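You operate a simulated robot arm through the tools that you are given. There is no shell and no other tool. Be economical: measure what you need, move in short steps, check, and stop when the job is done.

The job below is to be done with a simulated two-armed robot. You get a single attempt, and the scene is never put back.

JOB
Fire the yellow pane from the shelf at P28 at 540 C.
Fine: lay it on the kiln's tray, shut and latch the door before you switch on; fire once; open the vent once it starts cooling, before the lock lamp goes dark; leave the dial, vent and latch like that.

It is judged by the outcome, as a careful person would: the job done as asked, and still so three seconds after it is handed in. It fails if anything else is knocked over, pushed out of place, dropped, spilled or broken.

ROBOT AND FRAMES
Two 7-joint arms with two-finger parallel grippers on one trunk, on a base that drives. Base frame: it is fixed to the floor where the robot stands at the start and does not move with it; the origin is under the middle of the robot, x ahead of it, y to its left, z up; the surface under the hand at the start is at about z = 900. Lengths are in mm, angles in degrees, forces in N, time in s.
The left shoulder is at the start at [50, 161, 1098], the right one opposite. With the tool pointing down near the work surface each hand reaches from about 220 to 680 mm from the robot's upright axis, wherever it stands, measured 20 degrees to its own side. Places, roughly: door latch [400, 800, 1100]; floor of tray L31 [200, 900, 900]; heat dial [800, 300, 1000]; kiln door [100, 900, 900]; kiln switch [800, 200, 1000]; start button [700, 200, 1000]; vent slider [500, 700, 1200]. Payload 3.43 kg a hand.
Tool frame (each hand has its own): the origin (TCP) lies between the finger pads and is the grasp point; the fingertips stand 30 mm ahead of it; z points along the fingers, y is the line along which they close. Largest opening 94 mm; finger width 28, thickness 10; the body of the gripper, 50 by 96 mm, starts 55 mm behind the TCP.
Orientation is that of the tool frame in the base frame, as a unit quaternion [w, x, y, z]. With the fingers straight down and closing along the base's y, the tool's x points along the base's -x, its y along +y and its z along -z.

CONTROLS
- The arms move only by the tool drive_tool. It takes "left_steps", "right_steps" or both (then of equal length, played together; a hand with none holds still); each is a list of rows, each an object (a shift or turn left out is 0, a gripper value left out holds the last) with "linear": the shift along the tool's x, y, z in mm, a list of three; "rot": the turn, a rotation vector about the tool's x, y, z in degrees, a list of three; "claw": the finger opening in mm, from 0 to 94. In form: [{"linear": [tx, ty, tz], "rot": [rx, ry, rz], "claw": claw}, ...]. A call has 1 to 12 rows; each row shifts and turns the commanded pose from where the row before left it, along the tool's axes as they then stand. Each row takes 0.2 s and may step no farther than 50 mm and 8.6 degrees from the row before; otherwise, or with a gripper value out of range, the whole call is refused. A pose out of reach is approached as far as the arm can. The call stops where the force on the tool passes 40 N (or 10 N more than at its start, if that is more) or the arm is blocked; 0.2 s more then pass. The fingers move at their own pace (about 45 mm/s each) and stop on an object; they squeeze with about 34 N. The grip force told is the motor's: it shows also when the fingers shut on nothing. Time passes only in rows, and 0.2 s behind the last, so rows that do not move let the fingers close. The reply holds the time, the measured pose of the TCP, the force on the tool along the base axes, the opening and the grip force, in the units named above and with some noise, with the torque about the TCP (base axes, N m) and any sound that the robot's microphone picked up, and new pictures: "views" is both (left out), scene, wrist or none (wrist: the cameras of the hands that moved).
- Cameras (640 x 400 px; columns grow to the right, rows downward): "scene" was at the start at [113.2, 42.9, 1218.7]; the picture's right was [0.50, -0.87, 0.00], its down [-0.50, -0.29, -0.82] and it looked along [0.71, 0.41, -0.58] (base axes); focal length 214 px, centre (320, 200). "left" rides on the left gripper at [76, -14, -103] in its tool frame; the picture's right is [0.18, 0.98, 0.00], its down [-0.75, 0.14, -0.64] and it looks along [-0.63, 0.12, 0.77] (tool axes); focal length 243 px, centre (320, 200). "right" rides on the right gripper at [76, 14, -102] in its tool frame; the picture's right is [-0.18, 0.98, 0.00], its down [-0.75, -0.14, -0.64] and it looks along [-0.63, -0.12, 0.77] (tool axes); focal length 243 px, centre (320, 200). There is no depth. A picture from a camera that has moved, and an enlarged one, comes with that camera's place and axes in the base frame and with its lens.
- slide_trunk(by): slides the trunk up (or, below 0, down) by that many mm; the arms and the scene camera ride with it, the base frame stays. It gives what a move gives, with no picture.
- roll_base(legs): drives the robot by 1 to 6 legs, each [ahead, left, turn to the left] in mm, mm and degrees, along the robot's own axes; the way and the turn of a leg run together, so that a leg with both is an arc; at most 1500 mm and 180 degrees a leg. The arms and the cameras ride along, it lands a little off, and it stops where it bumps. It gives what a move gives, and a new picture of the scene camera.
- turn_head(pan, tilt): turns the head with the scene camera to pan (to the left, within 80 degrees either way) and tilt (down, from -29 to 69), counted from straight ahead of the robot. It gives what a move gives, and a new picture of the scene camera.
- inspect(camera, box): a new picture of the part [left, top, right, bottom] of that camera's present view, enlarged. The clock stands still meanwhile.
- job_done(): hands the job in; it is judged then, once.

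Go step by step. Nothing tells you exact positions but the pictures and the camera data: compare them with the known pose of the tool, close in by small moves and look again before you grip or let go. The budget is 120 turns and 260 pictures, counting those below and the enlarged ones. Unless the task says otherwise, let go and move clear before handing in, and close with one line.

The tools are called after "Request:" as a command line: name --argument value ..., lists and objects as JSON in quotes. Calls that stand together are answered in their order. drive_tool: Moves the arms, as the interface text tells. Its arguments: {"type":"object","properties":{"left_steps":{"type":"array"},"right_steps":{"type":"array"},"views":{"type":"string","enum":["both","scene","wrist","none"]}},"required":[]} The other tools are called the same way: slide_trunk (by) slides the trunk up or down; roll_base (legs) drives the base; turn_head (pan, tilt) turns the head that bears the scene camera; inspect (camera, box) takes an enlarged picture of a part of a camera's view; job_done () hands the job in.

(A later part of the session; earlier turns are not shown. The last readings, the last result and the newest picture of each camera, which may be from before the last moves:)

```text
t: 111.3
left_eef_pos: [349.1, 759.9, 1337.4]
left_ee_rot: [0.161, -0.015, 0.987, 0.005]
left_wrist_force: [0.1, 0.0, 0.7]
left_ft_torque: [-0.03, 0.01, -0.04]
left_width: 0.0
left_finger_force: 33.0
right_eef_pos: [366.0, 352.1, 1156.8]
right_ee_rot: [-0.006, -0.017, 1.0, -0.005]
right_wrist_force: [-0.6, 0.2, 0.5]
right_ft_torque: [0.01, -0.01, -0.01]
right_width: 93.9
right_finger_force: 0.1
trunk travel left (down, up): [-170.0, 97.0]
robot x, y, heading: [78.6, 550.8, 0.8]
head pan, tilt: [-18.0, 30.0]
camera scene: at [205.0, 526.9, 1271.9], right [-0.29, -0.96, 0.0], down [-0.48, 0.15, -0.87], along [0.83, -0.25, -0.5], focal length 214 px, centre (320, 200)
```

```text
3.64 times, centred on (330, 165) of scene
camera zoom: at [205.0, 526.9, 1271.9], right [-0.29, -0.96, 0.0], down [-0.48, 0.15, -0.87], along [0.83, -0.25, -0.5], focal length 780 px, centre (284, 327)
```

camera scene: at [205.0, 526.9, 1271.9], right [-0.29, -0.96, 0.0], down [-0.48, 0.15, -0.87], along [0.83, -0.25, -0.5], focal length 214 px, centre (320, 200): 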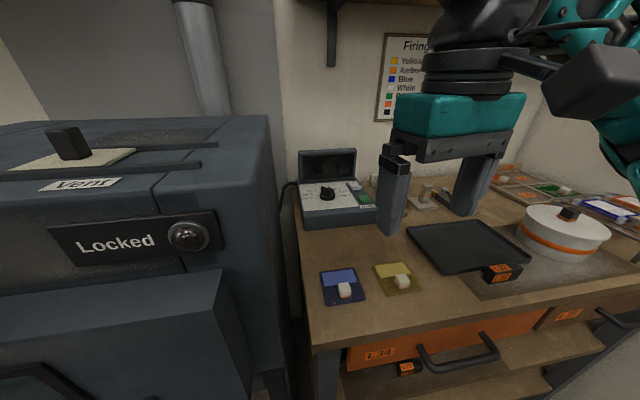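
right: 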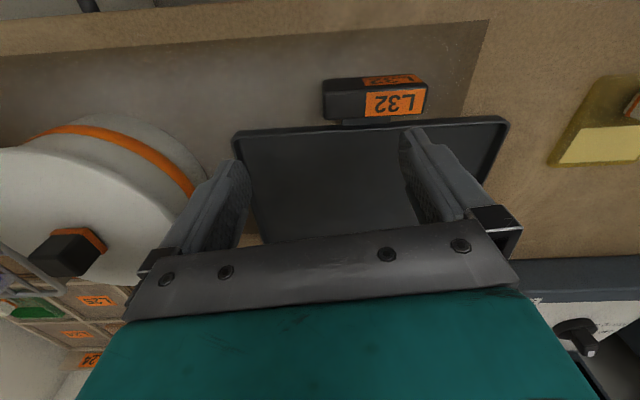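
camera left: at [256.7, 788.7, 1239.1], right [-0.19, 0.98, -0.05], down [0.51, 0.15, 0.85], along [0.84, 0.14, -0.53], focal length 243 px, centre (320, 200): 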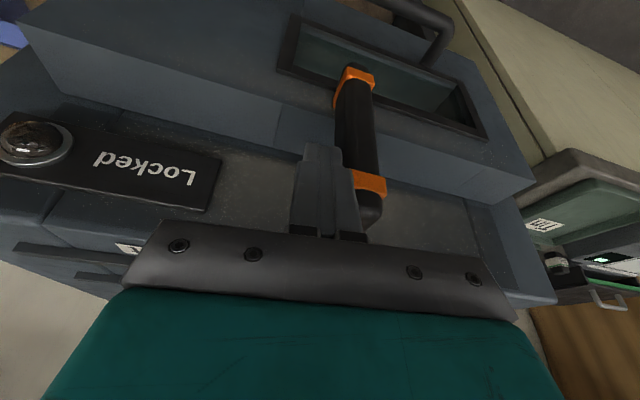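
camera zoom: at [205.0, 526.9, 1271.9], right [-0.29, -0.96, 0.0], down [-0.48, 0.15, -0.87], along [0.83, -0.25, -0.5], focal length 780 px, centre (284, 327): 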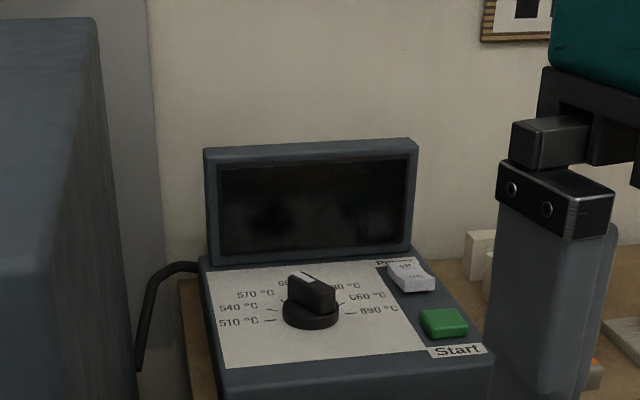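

The base is stopped by the bench at x≈80. Dial ≈ [730, 347, 980], switch ≈ [760, 250, 975], Start ≈ [680, 254, 970]: reachable with the tool tilted forward. I shift right 80 mm so both box and vent are in reach, and zoom on the dial.

Request:
roll_base --legs '[[-8, -85, -0.8]]'

Request:
turn_head --pan -10 --tilt 30

Request:
inspect --camera "scene" --box '[275, 120, 375, 200]'

```text
t: 112.8
left_eef_pos: [341.1, 669.7, 1337.1]
left_ee_rot: [0.161, -0.007, 0.987, 0.004]
left_wrist_force: [-0.8, -0.2, 0.0]
left_ft_torque: [0.02, 0.02, -0.03]
left_width: 0.0
left_finger_force: 32.8
right_eef_pos: [349.2, 262.1, 1157.2]
right_ee_rot: [-0.006, -0.009, 1.0, -0.005]
right_wrist_force: [0.0, 0.1, -0.6]
right_ft_torque: [0.0, -0.06, 0.01]
right_width: 94.1
right_finger_force: 0.1
trunk travel left (down, up): [-170.0, 97.0]
robot x, y, heading: [70.1, 471.1, 0.0]
head pan, tilt: [-18.0, 30.0]
camera scene: at [191.7, 438.5, 1271.8], right [-0.31, -0.95, 0.0], down [-0.48, 0.15, -0.87], along [0.82, -0.27, -0.5], focal length 214 px, centre (320, 200)
```

scene: 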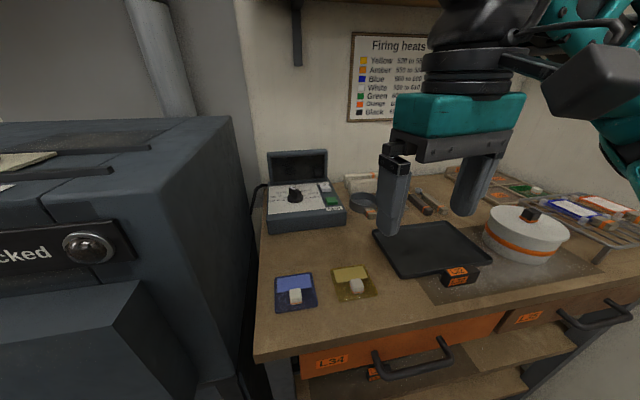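

```text
t: 113.5
left_eef_pos: [341.8, 669.9, 1337.2]
left_ee_rot: [0.161, -0.006, 0.987, 0.004]
left_wrist_force: [-0.3, 0.5, 0.3]
left_ft_torque: [0.0, 0.01, -0.01]
left_width: 0.2
left_finger_force: 33.0
right_eef_pos: [350.2, 261.9, 1156.8]
right_ee_rot: [-0.006, -0.01, 1.0, -0.005]
right_wrist_force: [0.2, -0.2, -0.3]
right_ft_torque: [0.02, 0.02, 0.01]
right_width: 93.9
right_finger_force: 0.1
trunk travel left (down, up): [-170.0, 97.0]
robot x, y, heading: [70.7, 469.3, 0.2]
head pan, tilt: [-10.0, 30.0]
camera scene: at [194.6, 451.0, 1271.9], right [-0.17, -0.98, 0.0], down [-0.49, 0.09, -0.87], along [0.85, -0.15, -0.5], focal length 214 px, centre (320, 200)
```

scene: 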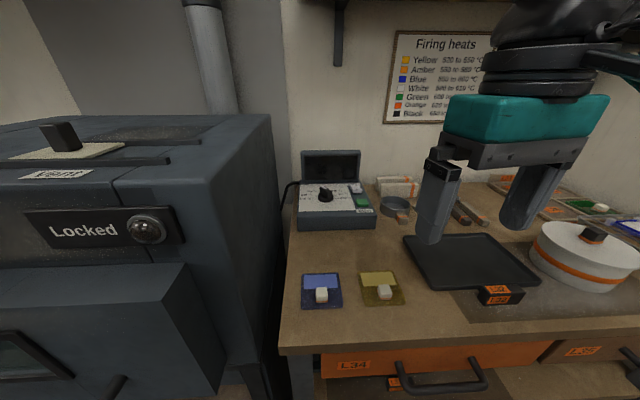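

```text
5.00 times, centred on (325, 160) of scene
camera zoom: at [194.6, 451.0, 1271.9], right [-0.17, -0.98, 0.0], down [-0.49, 0.09, -0.87], along [0.85, -0.15, -0.5], focal length 1072 px, centre (295, 400)
```

zoom: 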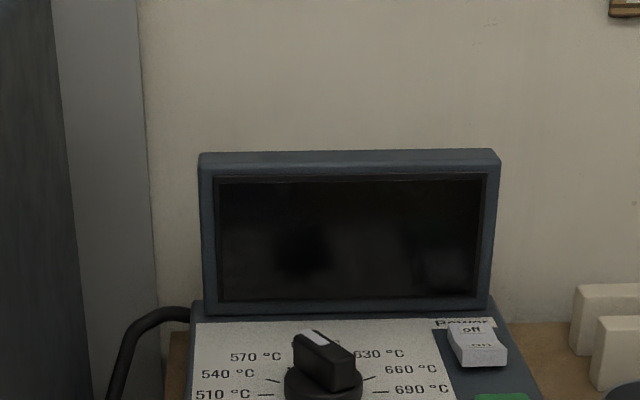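

I zoom on the panel.

Request:
inspect --camera "scene" --box '[290, 170, 390, 235]'

```text
6.15 times, centred on (340, 202) of scene
camera zoom: at [194.6, 451.0, 1271.9], right [-0.17, -0.98, 0.0], down [-0.49, 0.09, -0.87], along [0.85, -0.15, -0.5], focal length 1320 px, centre (197, 185)
```

zoom: 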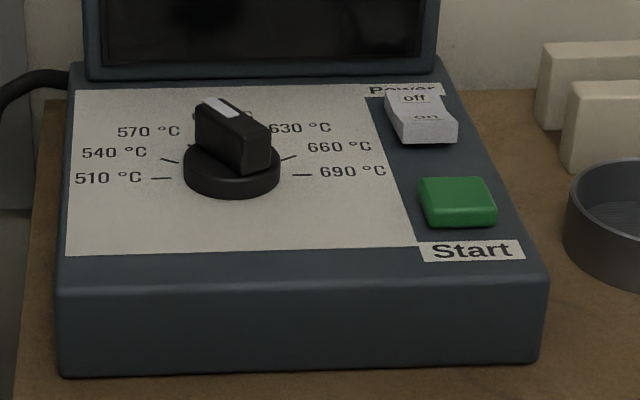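

Dial marks: 510 (left) … 690 (right), 540 is 30° above left; pointer now near 105°. Power rocker is off. I bring the right hand toward the box, tilting it forward 30°.

Request:
drive_tool --right_steps '[{"linear": [0, 40, 0], "claw": 50}, {"linear": [0, 40, 0]}, {"linear": [-48, 0, 0]}, {"linear": [-48, 0, 0]}, {"linear": [-48, 0, 0]}, {"linear": [-48, 0, 0]}, {"linear": [-48, 0, 0]}, {"rot": [0, -7.5, 0]}, {"rot": [0, -7.5, 0]}, {"rot": [0, -7.5, 0]}, {"rot": [0, -7.5, 0]}, {}]' --views "both"

```text
t: 116.1
left_eef_pos: [339.9, 668.9, 1337.5]
left_ee_rot: [0.161, -0.006, 0.987, 0.004]
left_wrist_force: [-0.8, 0.0, -0.1]
left_ft_torque: [0.02, 0.0, 0.04]
left_width: 0.1
left_finger_force: 32.9
right_eef_pos: [587.5, 347.3, 1152.2]
right_ee_rot: [0.253, -0.011, 0.967, -0.003]
right_wrist_force: [-0.9, 0.1, -0.8]
right_ft_torque: [-0.02, -0.02, 0.0]
right_width: 49.8
right_finger_force: 0.0
trunk travel left (down, up): [-170.0, 97.0]
robot x, y, heading: [64.8, 470.2, -0.2]
head pan, tilt: [-10.0, 30.0]
camera scene: at [194.7, 451.2, 1271.9], right [-0.17, -0.98, 0.0], down [-0.49, 0.09, -0.87], along [0.85, -0.15, -0.5], focal length 214 px, centre (320, 200)
camera right: at [470.7, 359.9, 1205.1], right [0.14, 0.99, 0.08], down [0.34, -0.13, 0.93], along [0.93, -0.11, -0.36], focal length 243 px, centre (320, 200)
```

scene: 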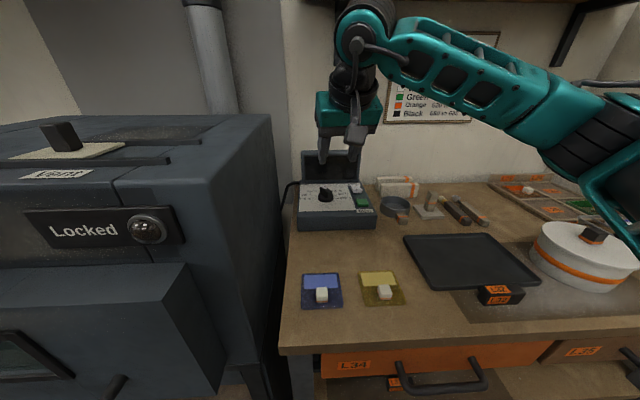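
right: 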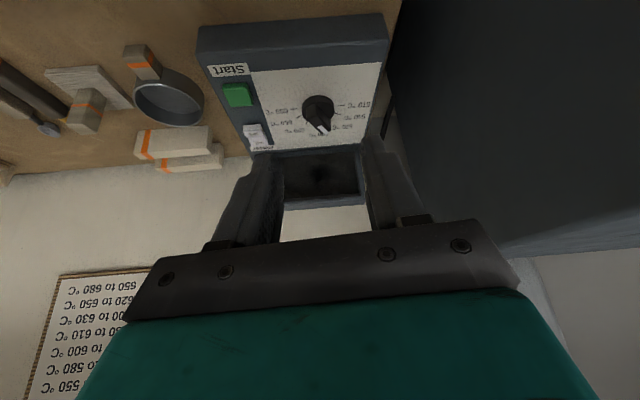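

The wrist camera sees the panel well; I zoom in.

Request:
inspect --camera "right" --box '[220, 50, 400, 165]'

```text
3.48 times, centred on (310, 108) of right
camera zoom: at [470.7, 359.9, 1205.1], right [0.14, 0.99, 0.08], down [0.34, -0.13, 0.93], along [0.93, -0.11, -0.36], focal length 844 px, centre (355, 522)
```

zoom: 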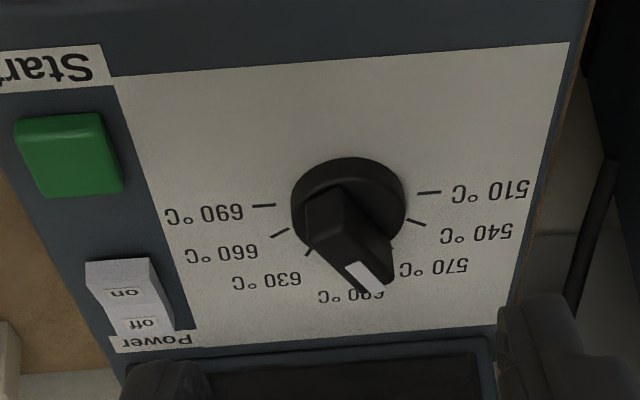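

Pointer is ~18° left of straight ahead and must go to 60° left (540). I yaw the hand 18° to match the knob's ridge and move above the dial.

Request:
drive_tool --right_steps '[{"rot": [-2.93, 0, -5.23]}, {"rot": [-2.93, 0, -5.23]}, {"rot": [-2.93, 0, -5.23]}, {"linear": [-19.9, -15.3, 37.5]}, {"linear": [-19.9, -15.3, 37.5]}, {"linear": [-19.9, -15.3, 37.5]}, {"linear": [-19.9, -15.3, 37.5]}, {}]' --views "both"

Request:
inspect --camera "scene" --box '[285, 130, 385, 235]'

```text
t: 117.9
left_eef_pos: [340.7, 668.6, 1337.3]
left_ee_rot: [0.161, -0.007, 0.987, 0.003]
left_wrist_force: [0.3, 0.3, -0.3]
left_ft_torque: [0.02, -0.01, 0.0]
left_width: 0.0
left_finger_force: 33.3
right_eef_pos: [742.6, 332.6, 1061.3]
right_ee_rot: [0.248, -0.162, 0.954, 0.038]
right_wrist_force: [-0.3, 0.3, -1.2]
right_ft_torque: [0.01, -0.02, -0.02]
right_width: 49.9
right_finger_force: 0.1
trunk travel left (down, up): [-170.0, 97.0]
robot x, y, heading: [65.5, 466.7, -0.1]
head pan, tilt: [-10.0, 30.0]
camera scene: at [194.4, 451.0, 1271.9], right [-0.17, -0.98, 0.0], down [-0.49, 0.09, -0.87], along [0.85, -0.15, -0.5], focal length 214 px, centre (320, 200)
camera right: at [627.6, 309.9, 1113.6], right [-0.17, 0.98, 0.08], down [0.37, -0.01, 0.93], along [0.91, 0.19, -0.36], focal length 243 px, centre (320, 200)
```

scene: 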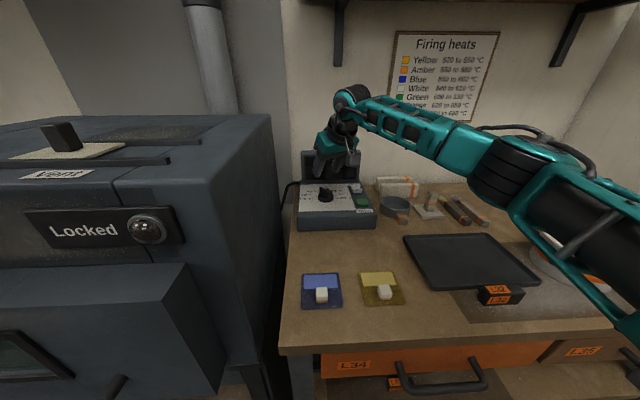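
right: 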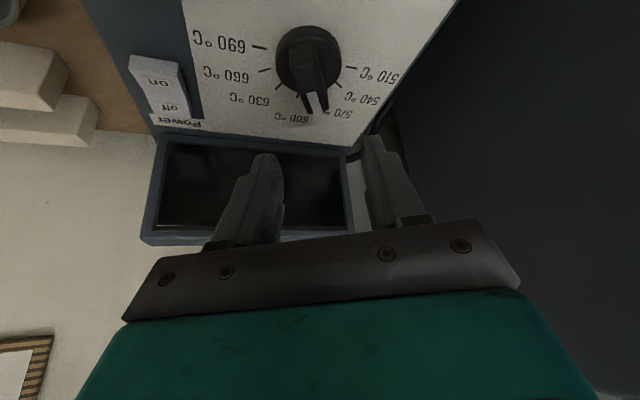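

```text
3.81 times, centred on (335, 182) of scene
camera zoom: at [194.4, 451.0, 1271.9], right [-0.17, -0.98, 0.0], down [-0.49, 0.09, -0.87], along [0.85, -0.15, -0.5], focal length 817 px, centre (263, 267)
```

zoom: 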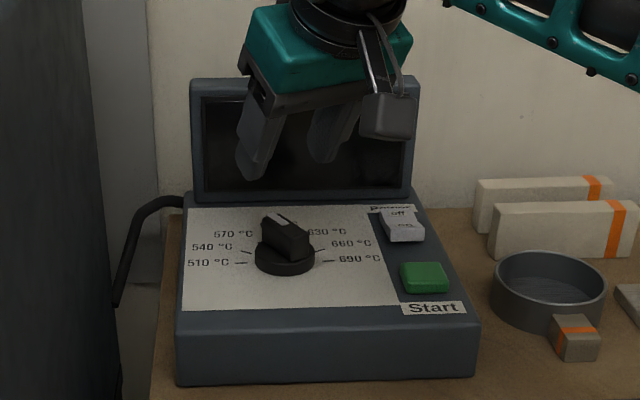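

The dial axis checks out at [752, 336]; the hand is aligned with the ridge. I lower onto it.

Request:
drive_tool --right_steps '[{"linear": [9.8, 0, 17.4]}, {"linear": [9.8, 0, 17.4]}, {"linear": [7.8, 0, 14]}, {}]' --views "wrist"

Request:
inspect --camera "scene" --box '[290, 150, 380, 230]'

```text
t: 118.9
left_eef_pos: [341.5, 669.2, 1337.4]
left_ee_rot: [0.161, -0.007, 0.987, 0.004]
left_wrist_force: [0.3, 0.2, 0.1]
left_ft_torque: [-0.01, 0.02, 0.04]
left_width: 0.0
left_finger_force: 32.7
right_eef_pos: [743.1, 333.0, 1006.2]
right_ee_rot: [0.249, -0.161, 0.954, 0.037]
right_wrist_force: [-0.5, 0.1, 0.0]
right_ft_torque: [-0.02, 0.02, -0.01]
right_width: 50.2
right_finger_force: 0.1
trunk travel left (down, up): [-170.0, 97.0]
robot x, y, heading: [71.8, 467.8, -0.1]
head pan, tilt: [-10.0, 30.0]
camera right: at [627.3, 309.8, 1058.2], right [-0.17, 0.98, 0.08], down [0.37, -0.01, 0.93], along [0.91, 0.19, -0.36], focal length 243 px, centre (320, 200)
```

right: 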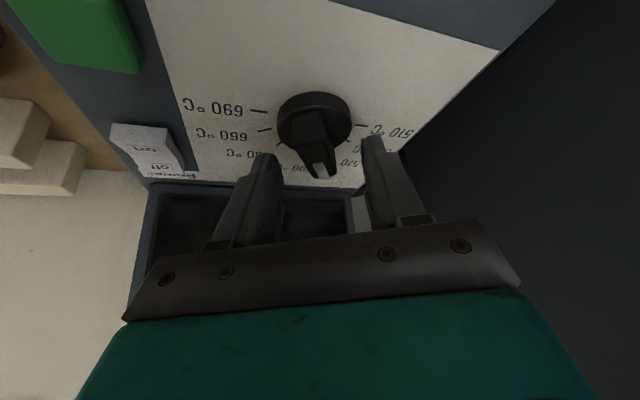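

```text
5.00 times, centred on (335, 190) of scene
camera zoom: at [194.6, 451.2, 1271.9], right [-0.17, -0.98, 0.0], down [-0.49, 0.09, -0.87], along [0.85, -0.15, -0.5], focal length 1072 px, centre (245, 250)
```

zoom: 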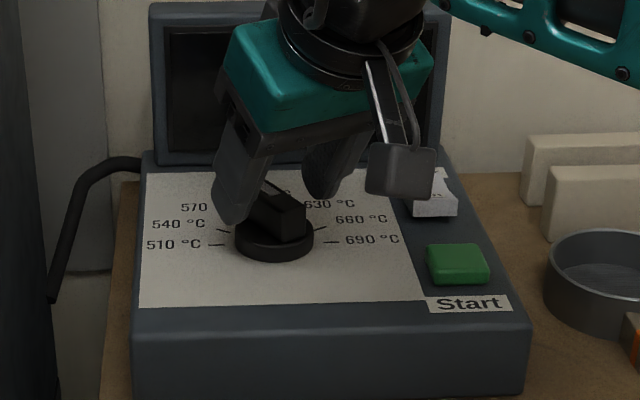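

Slightly forward; I back 6 mm, lower 5 mm and close on the ridge.

Request:
drive_tool --right_steps '[{"linear": [7.7, 0, 1.4]}, {"claw": 5}, {}, {}, {}, {}]' --views "wrist"

Request:
inspect --camera "scene" --box '[290, 150, 380, 230]'

```text
t: 120.3
left_eef_pos: [341.2, 667.6, 1337.2]
left_ee_rot: [0.161, -0.006, 0.987, 0.005]
left_wrist_force: [0.0, -0.2, 0.2]
left_ft_torque: [0.02, 0.0, 0.01]
left_width: 0.3
left_finger_force: 33.0
right_eef_pos: [736.8, 328.7, 1001.2]
right_ee_rot: [0.249, -0.16, 0.955, 0.036]
right_wrist_force: [-0.1, -6.5, 1.1]
right_ft_torque: [0.18, 0.19, -0.12]
right_width: 17.9
right_finger_force: 44.8
trunk travel left (down, up): [-170.0, 97.0]
robot x, y, heading: [69.0, 467.1, -0.1]
head pan, tilt: [-10.0, 30.0]
camera right: at [621.8, 306.6, 1053.2], right [-0.17, 0.98, 0.08], down [0.37, -0.01, 0.93], along [0.91, 0.18, -0.36], focal length 243 px, centre (320, 200)
```

right: 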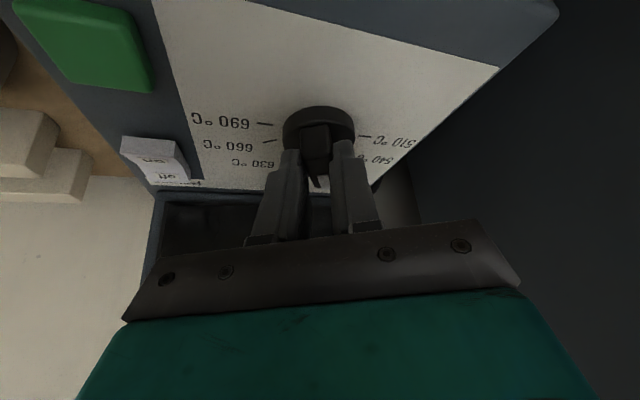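

```text
5.00 times, centred on (335, 190) of scene
camera zoom: at [194.6, 450.5, 1271.9], right [-0.17, -0.98, 0.0], down [-0.49, 0.09, -0.87], along [0.85, -0.15, -0.5], focal length 1072 px, centre (245, 250)
```

zoom: 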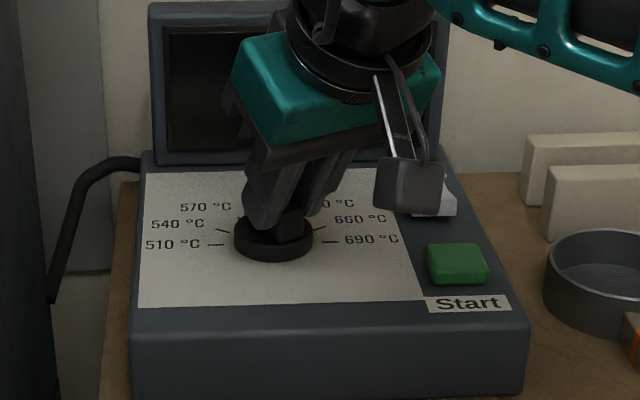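

The ridge is gripped. I rotate the hand 42° counter-clockwise about the vertical.

Request:
drive_tool --right_steps '[{"linear": [0, 0.5, 0], "rot": [-4.11, 0, -7.32]}, {"linear": [0, 0.5, 0], "rot": [-4.11, 0, -7.32]}, {"linear": [0, 0.5, 0], "rot": [-4.11, 0, -7.32]}, {"linear": [0, 0.5, 0], "rot": [-4.11, 0, -7.32]}, {"linear": [0, 0.5, 0], "rot": [-4.11, 0, -7.32]}, {}]' --views "wrist"

Request:
inspect --camera "scene" --box '[290, 150, 380, 230]'

```text
t: 121.7
left_eef_pos: [340.9, 668.4, 1337.4]
left_ee_rot: [0.16, -0.007, 0.987, 0.004]
left_wrist_force: [-0.6, -0.3, -0.9]
left_ft_torque: [-0.05, 0.01, -0.01]
left_width: 0.0
left_finger_force: 32.8
right_eef_pos: [737.8, 328.7, 1001.2]
right_ee_rot: [0.246, -0.228, 0.941, 0.055]
right_wrist_force: [8.8, -18.0, 8.9]
right_ft_torque: [-0.51, 0.9, -0.39]
right_width: 17.8
right_finger_force: 44.9
right hand out of reach, approached as far as the arm can: row 2, 3, 4, 5
trunk travel left (down, up): [-170.0, 97.0]
robot x, y, heading: [64.5, 466.2, 0.2]
head pan, tilt: [-10.0, 30.0]
camera right: at [627.3, 288.1, 1053.2], right [-0.3, 0.95, 0.08], down [0.37, 0.04, 0.93], along [0.88, 0.31, -0.36], focal length 243 px, centre (320, 200)
```

right: 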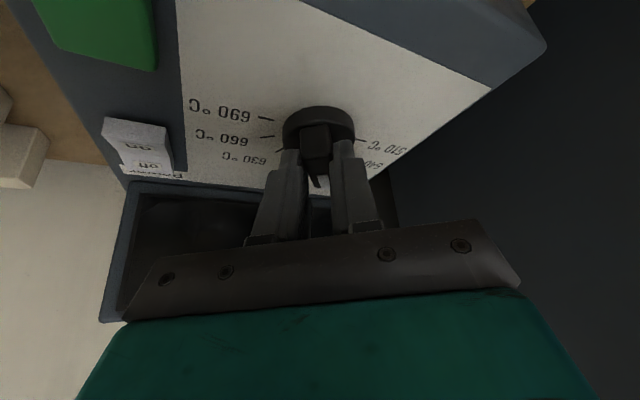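

```text
5.00 times, centred on (335, 190) of scene
camera zoom: at [194.8, 449.2, 1271.9], right [-0.17, -0.98, 0.0], down [-0.49, 0.09, -0.87], along [0.85, -0.15, -0.5], focal length 1072 px, centre (245, 250)
```

zoom: 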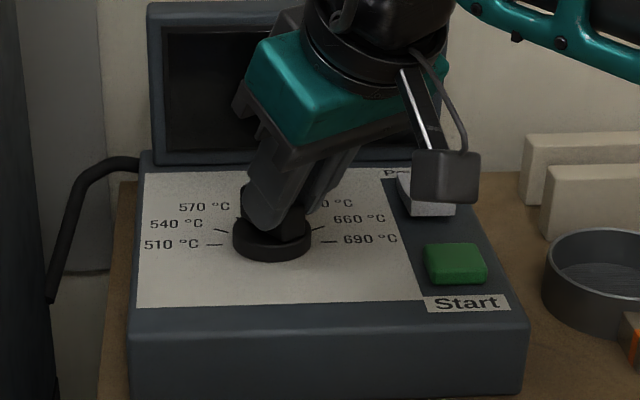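

The wrist ran into a limit after ~9°, so the pointer is now ~27° left. I release, lift, reduce the tilt to ~15° and test in the air whether the yaw to 60° is reachable.

Request:
drive_tool --right_steps '[{"claw": 50}, {}, {"linear": [-24.5, 0, -43.6]}, {"rot": [0, 7.3, 0]}, {"rot": [0, 7.3, 0]}, {"rot": [-2.07, 0, -7.73]}, {"rot": [-2.07, 0, -7.73]}, {"rot": [-2.07, 0, -7.73]}, {"rot": [-2.07, 0, -7.73]}, {}]' --views "none"

Request:
inspect --camera "scene" --box '[290, 150, 380, 230]'

```text
t: 123.9
left_eef_pos: [341.0, 670.8, 1336.6]
left_ee_rot: [0.16, -0.006, 0.987, 0.003]
left_wrist_force: [0.0, 0.4, 0.0]
left_ft_torque: [0.03, 0.0, 0.03]
left_width: 0.1
left_finger_force: 32.8
right_eef_pos: [736.1, 333.9, 1050.6]
right_ee_rot: [0.245, -0.23, 0.94, 0.054]
right_wrist_force: [0.4, 0.0, -1.3]
right_ft_torque: [0.04, 0.01, 0.03]
right_width: 50.0
right_finger_force: 0.1
right hand out of reach, approached as far as the arm can: row 4, 5, 6, 7, 8, 9
trunk travel left (down, up): [-170.0, 97.0]
robot x, y, heading: [66.2, 467.7, -0.0]
head pan, tilt: [-10.0, 30.0]
```

```text
5.00 times, centred on (335, 190) of scene
camera zoom: at [194.6, 451.1, 1271.9], right [-0.17, -0.98, 0.0], down [-0.49, 0.09, -0.87], along [0.85, -0.15, -0.5], focal length 1072 px, centre (245, 250)
```

zoom: 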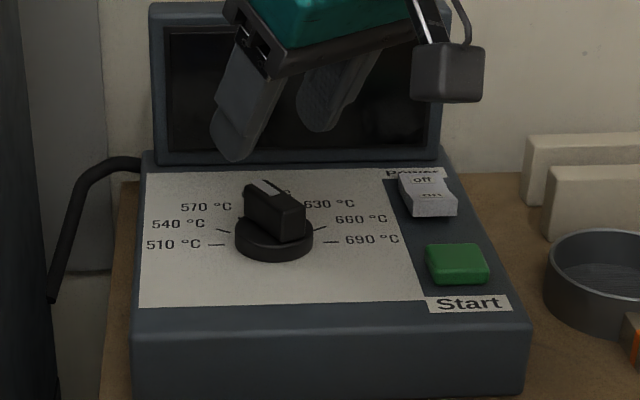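

Reach is what limits it; more tilt should help. I tilt to ~44° and test the yaw again in the air.

Request:
drive_tool --right_steps '[{"rot": [0, -7.5, 0]}, {"rot": [0, -7.5, 0]}, {"rot": [-5.56, 0, -5.75]}, {"rot": [-5.56, 0, -5.75]}, {"rot": [-5.56, 0, -5.75]}, {"rot": [-5.56, 0, -5.75]}, {}]' --views "wrist"

```text
t: 125.5
left_eef_pos: [341.2, 669.4, 1338.1]
left_ee_rot: [0.161, -0.006, 0.987, 0.004]
left_wrist_force: [-0.4, 0.2, 0.1]
left_ft_torque: [-0.01, 0.01, 0.02]
left_width: 0.0
left_finger_force: 33.2
right_eef_pos: [736.6, 333.7, 1050.7]
right_ee_rot: [0.362, -0.252, 0.892, 0.097]
right_wrist_force: [0.1, -0.4, 0.4]
right_ft_torque: [-0.03, -0.03, 0.01]
right_width: 49.8
right_finger_force: 0.0
right hand out of reach, approached as far as the arm can: row 3, 4, 5, 6
trunk travel left (down, up): [-170.0, 97.0]
robot x, y, heading: [70.1, 468.7, -0.3]
head pan, tilt: [-10.0, 30.0]
camera right: at [621.0, 281.2, 1071.6], right [-0.4, 0.91, 0.12], down [0.15, -0.06, 0.99], along [0.9, 0.41, -0.11], focal length 243 px, centre (320, 200)
```

right: 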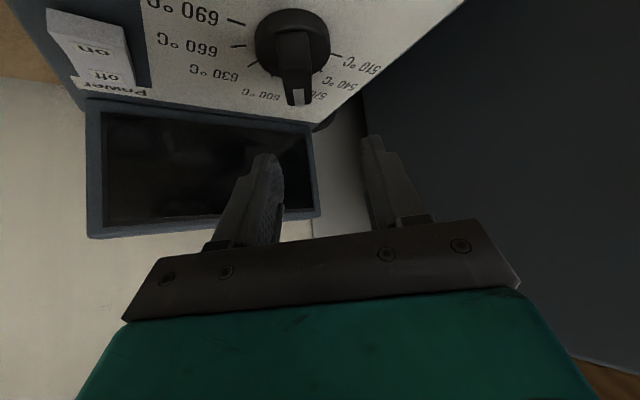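

Yaw is limited near 31°, so instead I'll push the knob's tail with closed fingertips from its left. I close the fingers, go to behind-left of the tail, and lower partly.

Request:
drive_tool --right_steps '[{"linear": [22, 20, -21], "claw": 0}, {"rot": [0, 7.2, 0]}, {"rot": [0, 7.2, 0]}, {"linear": [9.8, 0, 17.4]}, {"linear": [9.8, 0, 17.4]}, {}, {}]' --views "wrist"

Request:
inspect --camera "scene" --box '[290, 150, 380, 230]'

```text
t: 127.1
left_eef_pos: [340.6, 669.3, 1338.0]
left_ee_rot: [0.161, -0.006, 0.987, 0.004]
left_wrist_force: [0.3, 0.9, 0.0]
left_ft_torque: [0.01, 0.01, -0.03]
left_width: 0.0
left_finger_force: 33.0
right_eef_pos: [700.1, 334.1, 1011.2]
right_ee_rot: [0.246, -0.263, 0.93, 0.065]
right_wrist_force: [0.6, 0.0, 0.6]
right_ft_torque: [0.01, 0.03, 0.0]
right_width: 0.0
right_finger_force: 32.9
trunk travel left (down, up): [-170.0, 97.0]
robot x, y, heading: [71.0, 467.3, -0.1]
head pan, tilt: [-10.0, 30.0]
camera right: at [592.5, 287.0, 1062.2], right [-0.38, 0.92, 0.08], down [0.36, 0.06, 0.93], along [0.85, 0.38, -0.35], focal length 243 px, centre (320, 200)
```

right: 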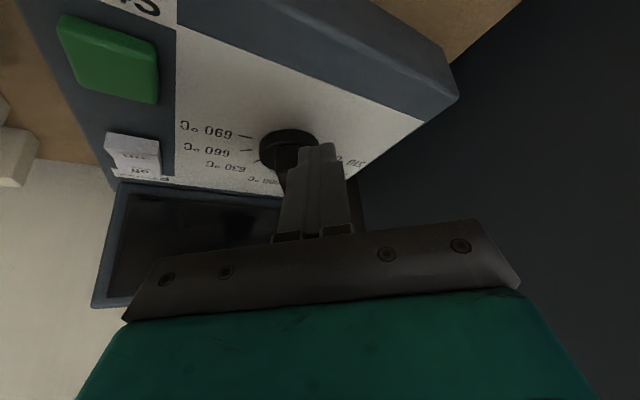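

```text
5.00 times, centred on (335, 190) of scene
camera zoom: at [194.7, 451.1, 1271.9], right [-0.17, -0.98, 0.0], down [-0.49, 0.09, -0.87], along [0.85, -0.15, -0.5], focal length 1072 px, centre (245, 250)
```

zoom: 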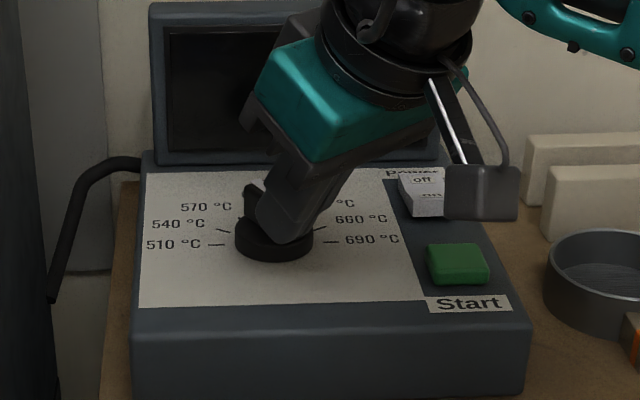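

I lower the last 19 mm and then push in small steps.

Request:
drive_tool --right_steps '[{"linear": [4.6, 0, 8.3]}, {"linear": [4.6, 0, 8.3]}, {}]' --views "wrist"

Request:
inspect --camera "scene" --box '[300, 170, 360, 220]'

```text
t: 127.9
left_eef_pos: [341.3, 669.2, 1336.3]
left_ee_rot: [0.161, -0.006, 0.987, 0.003]
left_wrist_force: [0.3, 0.4, -0.7]
left_ft_torque: [0.03, -0.03, -0.02]
left_width: 0.0
left_finger_force: 32.9
right_eef_pos: [700.7, 334.9, 991.8]
right_ee_rot: [0.247, -0.263, 0.93, 0.065]
right_wrist_force: [-0.1, 0.2, 0.2]
right_ft_torque: [-0.01, 0.0, -0.01]
right_width: 0.0
right_finger_force: 33.2
trunk travel left (down, up): [-170.0, 97.0]
robot x, y, heading: [66.7, 469.4, 0.1]
head pan, tilt: [-10.0, 30.0]
camera right: at [592.3, 287.1, 1043.0], right [-0.38, 0.92, 0.08], down [0.36, 0.06, 0.93], along [0.85, 0.38, -0.35], focal length 243 px, centre (320, 200)
```

right: 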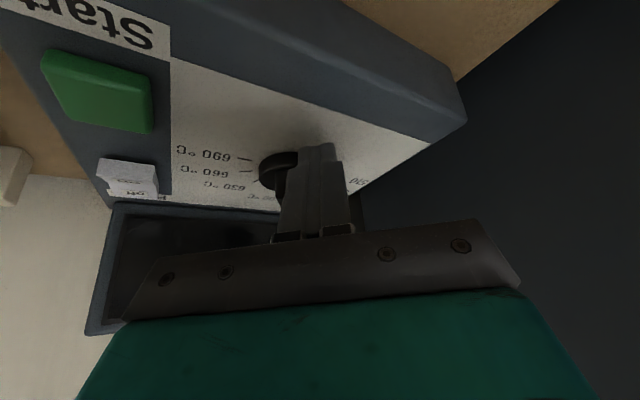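

```text
8.00 times, centred on (330, 195) of scene
camera zoom: at [194.6, 451.1, 1271.9], right [-0.17, -0.98, 0.0], down [-0.49, 0.09, -0.87], along [0.85, -0.15, -0.5], focal length 1716 px, centre (240, 240)
```

zoom: 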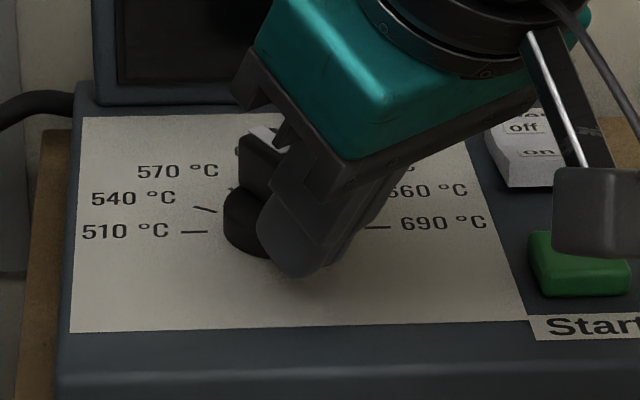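

Now push towards the right by small steps.

Request:
drive_tool --right_steps '[{"linear": [0, -4, 0]}, {"linear": [0, -4, 0]}, {"linear": [0, -3, 0]}, {"linear": [0, -3, 0]}, {}]' --views "wrist"

Request:
inspect --camera "scene" --box '[300, 170, 360, 220]'

```text
t: 129.1
left_eef_pos: [338.7, 669.4, 1338.3]
left_ee_rot: [0.162, -0.007, 0.987, 0.003]
left_wrist_force: [0.3, -0.3, 0.0]
left_ft_torque: [-0.03, 0.0, 0.02]
left_width: 0.2
left_finger_force: 32.2
right_eef_pos: [706.3, 322.1, 992.3]
right_ee_rot: [0.246, -0.263, 0.931, 0.065]
right_wrist_force: [-13.5, -2.7, 1.8]
right_ft_torque: [-0.03, 0.26, 0.0]
right_width: 0.0
right_finger_force: 32.8
trunk travel left (down, up): [-170.0, 97.0]
robot x, y, heading: [69.1, 468.1, -0.0]
head pan, tilt: [-10.0, 30.0]
camera right: at [597.9, 274.7, 1043.2], right [-0.38, 0.92, 0.08], down [0.36, 0.06, 0.93], along [0.85, 0.38, -0.36], focal length 243 px, centre (320, 200)
```

right: 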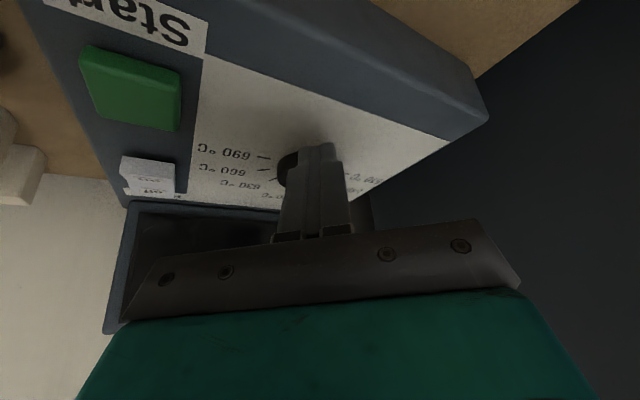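

```text
8.00 times, centred on (330, 195) of scene
camera zoom: at [193.1, 450.8, 1272.1], right [-0.17, -0.98, 0.0], down [-0.49, 0.09, -0.87], along [0.85, -0.15, -0.5], focal length 1716 px, centre (240, 240)
```

zoom: 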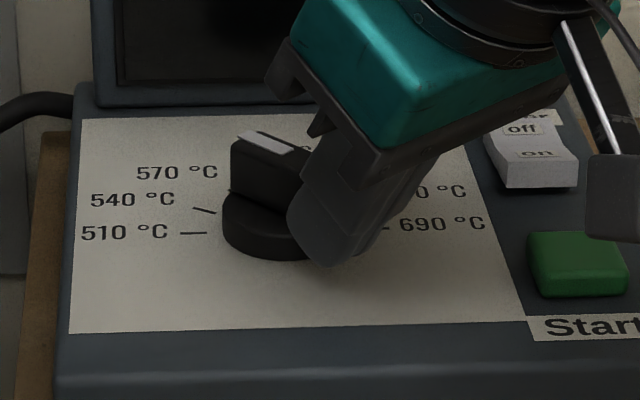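

I lift away to see where the pointer stands.

Request:
drive_tool --right_steps '[{"linear": [5, 5, 0]}, {"linear": [-19.6, 0, -34.9]}, {"linear": [20, 0, -30]}, {}]' --views "wrist"

Request:
inspect --camera "right" --box '[140, 20, 400, 180]'

Request:
inspect --camera "scene" --box '[300, 170, 360, 220]'

```text
t: 130.1
left_eef_pos: [341.8, 668.6, 1337.0]
left_ee_rot: [0.161, -0.006, 0.987, 0.003]
left_wrist_force: [0.2, 0.8, -0.1]
left_ft_torque: [0.01, 0.01, 0.01]
left_width: 0.0
left_finger_force: 32.8
right_eef_pos: [673.6, 308.5, 1046.0]
right_ee_rot: [0.247, -0.262, 0.931, 0.065]
right_wrist_force: [0.6, 0.2, -0.4]
right_ft_torque: [0.02, 0.0, 0.0]
right_width: 0.0
right_finger_force: 33.3
trunk travel left (down, up): [-170.0, 97.0]
robot x, y, heading: [68.5, 465.6, -0.1]
head pan, tilt: [-10.0, 30.0]
camera right: at [565.8, 260.7, 1097.6], right [-0.38, 0.92, 0.08], down [0.36, 0.06, 0.93], along [0.85, 0.38, -0.35], focal length 243 px, centre (320, 200)
```

right: 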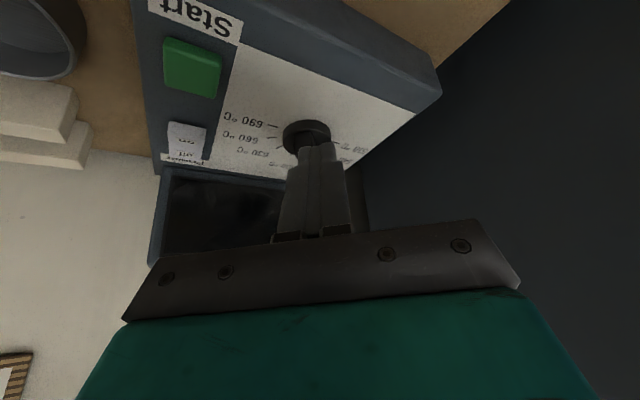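

```text
2.46 times, centred on (270, 100) of right
camera zoom: at [565.8, 260.7, 1097.6], right [-0.38, 0.92, 0.08], down [0.36, 0.06, 0.93], along [0.85, 0.38, -0.35], focal length 597 px, centre (443, 446)
```

zoom: 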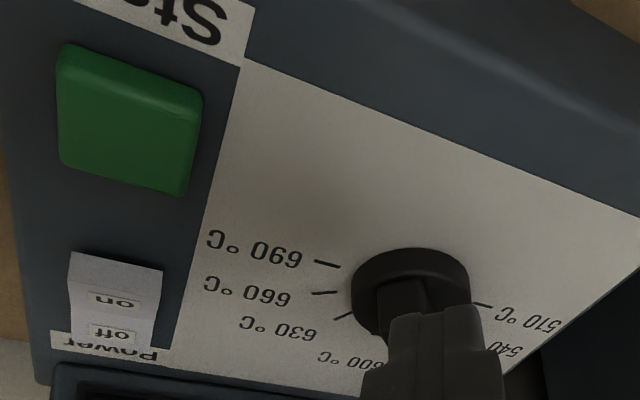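

```text
8.00 times, centred on (330, 195) of scene
camera zoom: at [194.8, 451.3, 1271.8], right [-0.17, -0.98, 0.0], down [-0.49, 0.09, -0.87], along [0.85, -0.15, -0.5], focal length 1716 px, centre (240, 240)
```

zoom: 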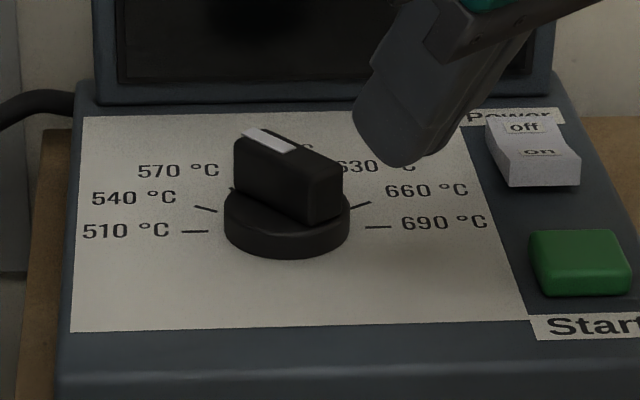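

The pointer turned to ~35° left of ahead; about 25° more needed. I repeat the push from slightly higher so the fingertip clears the disc.

Request:
drive_tool --right_steps '[{"linear": [-22.6, 6.1, 31]}, {"linear": [8.5, 0, 15.2]}, {"linear": [8.5, 0, 15.2]}, {"linear": [0, -5, 0]}, {"linear": [0, -5, 0]}, {"linear": [0, -4, 0]}, {"linear": [0, -3, 0]}, {}]' --views "none"

Request:
inspect --camera "scene" --box '[300, 170, 360, 220]'

```text
t: 131.9
left_eef_pos: [340.0, 669.1, 1337.2]
left_ee_rot: [0.161, -0.006, 0.987, 0.005]
left_wrist_force: [0.3, 0.4, -1.0]
left_ft_torque: [0.01, -0.02, -0.01]
left_width: 0.0
left_finger_force: 32.3
right_eef_pos: [708.7, 316.9, 993.4]
right_ee_rot: [0.246, -0.263, 0.931, 0.065]
right_wrist_force: [-9.4, -6.1, -1.1]
right_ft_torque: [-0.11, 0.2, -0.06]
right_width: 0.0
right_finger_force: 32.9
trunk travel left (down, up): [-170.0, 97.0]
robot x, y, heading: [66.7, 467.8, -0.0]
head pan, tilt: [-10.0, 30.0]
```

```text
8.00 times, centred on (330, 195) of scene
camera zoom: at [193.7, 450.5, 1272.0], right [-0.17, -0.98, 0.0], down [-0.49, 0.09, -0.87], along [0.85, -0.15, -0.5], focal length 1716 px, centre (240, 240)
```

zoom: 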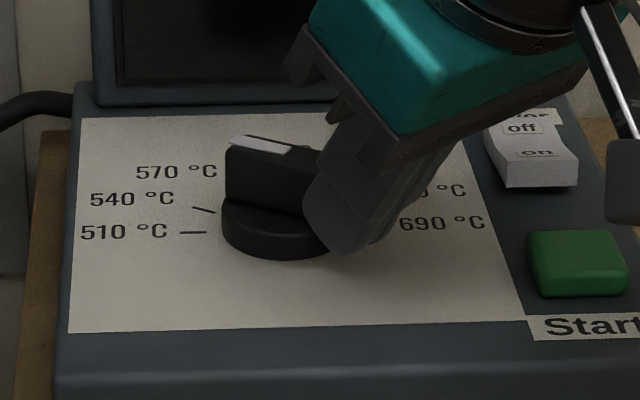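

Progressing. I lift off and look again.

Request:
drive_tool --right_steps '[{"linear": [5, 5, 0]}, {"linear": [-19.6, 0, -34.9]}, {"linear": [30, 0, -20]}, {"linear": [30, -30, 0]}, {}]' --views "none"

Request:
inspect --camera "scene" --box '[300, 170, 360, 220]'

Request:
inspect --camera "right" --box '[240, 50, 440, 180]'

```text
t: 133.1
left_eef_pos: [339.8, 669.8, 1337.4]
left_ee_rot: [0.16, -0.006, 0.987, 0.003]
left_wrist_force: [-0.6, -0.8, 0.4]
left_ft_torque: [0.01, -0.02, -0.01]
left_width: 0.2
left_finger_force: 33.3
right_eef_pos: [664.5, 261.9, 1020.2]
right_ee_rot: [0.247, -0.262, 0.931, 0.065]
right_wrist_force: [-0.3, 0.3, 0.2]
right_ft_torque: [-0.02, 0.0, 0.0]
right_width: 0.0
right_finger_force: 33.2
trunk travel left (down, up): [-170.0, 97.0]
robot x, y, heading: [67.5, 468.4, 0.3]
head pan, tilt: [-10.0, 30.0]
```

```text
8.00 times, centred on (330, 195) of scene
camera zoom: at [194.6, 451.3, 1271.9], right [-0.17, -0.98, 0.0], down [-0.49, 0.09, -0.87], along [0.85, -0.15, -0.5], focal length 1716 px, centre (240, 240)
```

zoom: 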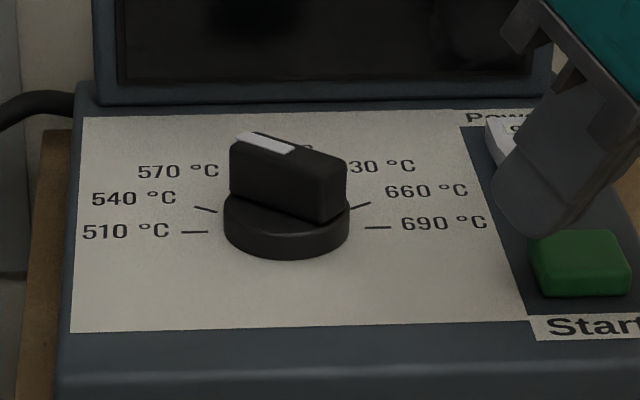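

```text
3.08 times, centred on (340, 115) of right
camera zoom: at [557.3, 214.3, 1071.6], right [-0.38, 0.92, 0.08], down [0.36, 0.06, 0.93], along [0.85, 0.38, -0.35], focal length 746 px, centre (258, 462)
```

zoom: 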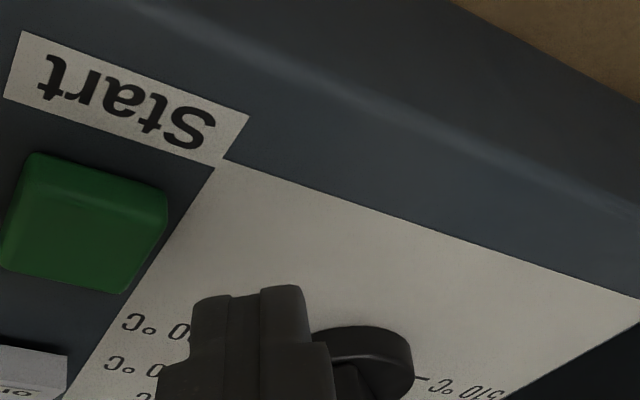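

By geometry the dial axis is [744, 337], the panel is turned ~−6°, so the pointer must reach ≈53–54° left of ahead; it's at ≈37.5°. I push again with a corrected position.

Request:
drive_tool --right_steps '[{"linear": [-33.3, 23.7, 13]}, {"linear": [-33.3, 23.7, 13]}, {"linear": [8.8, 0, 15.7]}, {"linear": [8.8, 0, 15.7]}, {"linear": [0, -4, 0]}, {"linear": [0, -4, 0]}, {"linear": [0, -3, 0]}, {}]' --views "none"

Request:
inspect --camera "scene" --box '[300, 170, 360, 220]'

```text
t: 134.9
left_eef_pos: [340.6, 670.5, 1336.9]
left_ee_rot: [0.161, -0.006, 0.987, 0.003]
left_wrist_force: [-0.6, 0.7, 0.2]
left_ft_torque: [-0.03, 0.02, -0.03]
left_width: 0.0
left_finger_force: 33.0
right_eef_pos: [707.1, 329.9, 994.4]
right_ee_rot: [0.247, -0.263, 0.93, 0.065]
right_wrist_force: [0.5, 1.3, 0.7]
right_ft_torque: [-0.01, 0.0, 0.01]
right_width: 0.0
right_finger_force: 33.2
trunk travel left (down, up): [-170.0, 97.0]
robot x, y, heading: [68.7, 465.4, 0.1]
head pan, tilt: [-10.0, 30.0]
```

```text
8.00 times, centred on (330, 195) of scene
camera zoom: at [194.6, 451.1, 1271.9], right [-0.17, -0.98, 0.0], down [-0.49, 0.09, -0.87], along [0.85, -0.15, -0.5], focal length 1716 px, centre (240, 240)
```

zoom: 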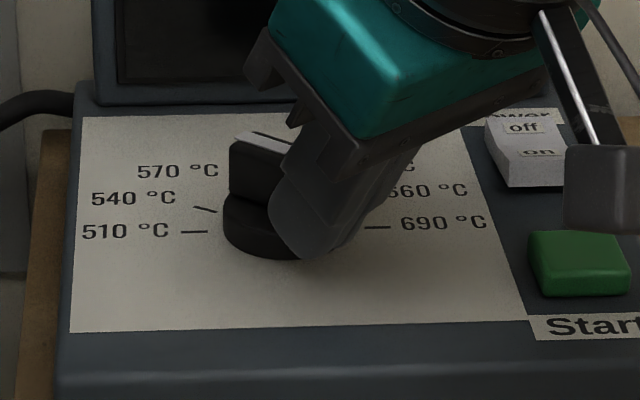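

Contact just about to begin. I continue 6 mm.

Request:
drive_tool --right_steps '[{"linear": [-1, -3, 0]}, {"linear": [-1, -3, 0]}, {}]' --views "none"

Request:
inspect --camera "scene" --box '[300, 170, 360, 220]'

```text
t: 135.7
left_eef_pos: [340.2, 670.1, 1337.1]
left_ee_rot: [0.161, -0.007, 0.987, 0.004]
left_wrist_force: [0.0, 0.0, 0.2]
left_ft_torque: [-0.01, -0.02, 0.01]
left_width: 0.2
left_finger_force: 33.0
right_eef_pos: [712.1, 325.1, 995.4]
right_ee_rot: [0.248, -0.263, 0.93, 0.065]
right_wrist_force: [0.0, -0.3, -0.2]
right_ft_torque: [-0.01, 0.02, -0.01]
right_width: 0.1
right_finger_force: 33.0
trunk travel left (down, up): [-170.0, 97.0]
robot x, y, heading: [70.2, 468.5, -0.2]
head pan, tilt: [-10.0, 30.0]
```

```text
8.00 times, centred on (330, 195) of scene
camera zoom: at [194.6, 451.1, 1271.9], right [-0.17, -0.98, 0.0], down [-0.49, 0.09, -0.87], along [0.85, -0.15, -0.5], focal length 1716 px, centre (240, 240)
```

zoom: 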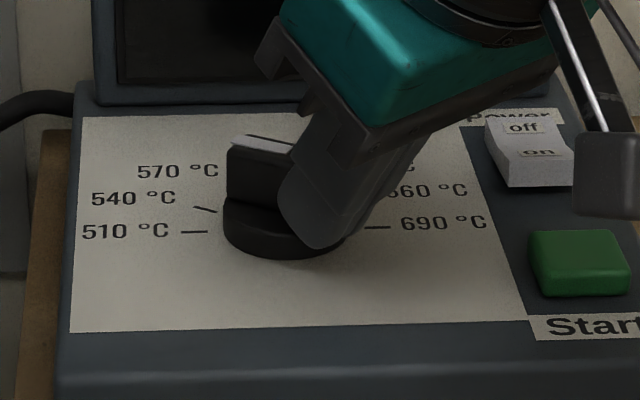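

It's turning. Two more small steps.

Request:
drive_tool --right_steps '[{"linear": [0, -3, 0]}, {"linear": [0, -2, 0]}, {}]' --views "none"

Request:
drive_tool --right_steps '[{"linear": [3, 6, 0]}, {"linear": [-19.6, 0, -34.9]}, {"linear": [-10, 0, -17]}, {"linear": [45, 0, 0]}, {}]' --views "none"

Request:
inspect --camera "scene" --box '[300, 170, 360, 220]'

```text
t: 136.5
left_eef_pos: [339.9, 669.4, 1337.5]
left_ee_rot: [0.161, -0.006, 0.987, 0.004]
left_wrist_force: [-0.3, -0.2, 0.2]
left_ft_torque: [0.0, -0.01, -0.01]
left_width: 0.0
left_finger_force: 32.3
right_eef_pos: [714.1, 321.3, 996.2]
right_ee_rot: [0.247, -0.263, 0.93, 0.065]
right_wrist_force: [0.3, 1.1, 0.8]
right_ft_torque: [0.03, 0.0, 0.0]
right_width: 0.0
right_finger_force: 33.0
trunk travel left (down, up): [-170.0, 97.0]
robot x, y, heading: [74.1, 468.2, -0.1]
head pan, tilt: [-10.0, 30.0]
```

```text
t: 137.7
left_eef_pos: [340.9, 669.7, 1336.7]
left_ee_rot: [0.161, -0.007, 0.987, 0.004]
left_wrist_force: [-1.1, -0.6, -0.9]
left_ft_torque: [-0.04, 0.0, 0.0]
left_width: 0.0
left_finger_force: 33.0
right_eef_pos: [676.5, 304.7, 1031.6]
right_ee_rot: [0.248, -0.262, 0.931, 0.066]
right_wrist_force: [-0.2, -0.1, 0.1]
right_ft_torque: [-0.01, -0.01, 0.01]
right_width: 0.0
right_finger_force: 32.9
trunk travel left (down, up): [-170.0, 97.0]
robot x, y, heading: [67.9, 470.9, 0.2]
head pan, tilt: [-10.0, 30.0]
```

```text
8.00 times, centred on (330, 195) of scene
camera zoom: at [194.7, 451.4, 1271.9], right [-0.17, -0.98, 0.0], down [-0.49, 0.09, -0.87], along [0.85, -0.15, -0.5], focal length 1716 px, centre (240, 240)
```

zoom: 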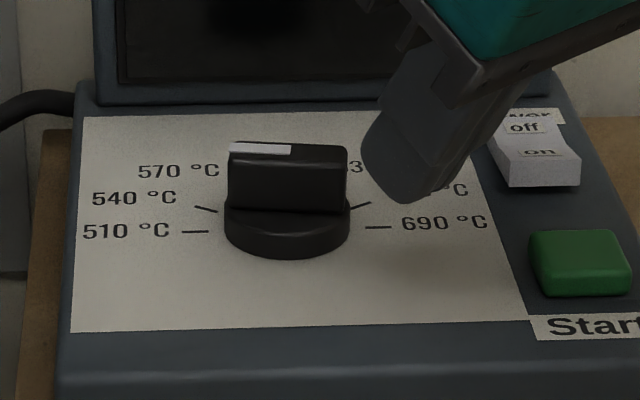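

I zoom closer to measure the pointer.

Request:
inspect --camera "scene" --box '[318, 182, 350, 204]'

```text
16.00 times, centred on (334, 193) of scene
camera zoom: at [194.7, 451.4, 1271.9], right [-0.17, -0.98, 0.0], down [-0.49, 0.09, -0.87], along [0.85, -0.15, -0.5], focal length 3432 px, centre (96, 312)
```

zoom: 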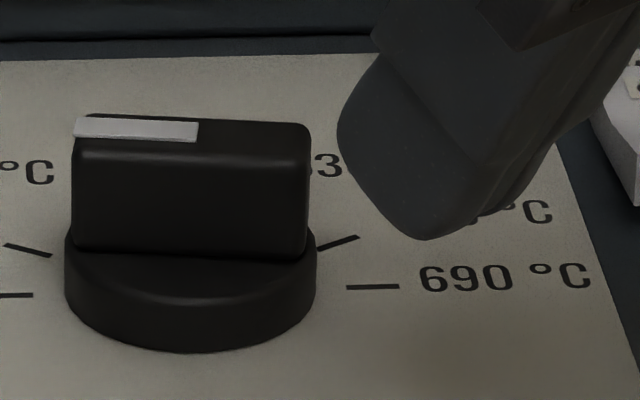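

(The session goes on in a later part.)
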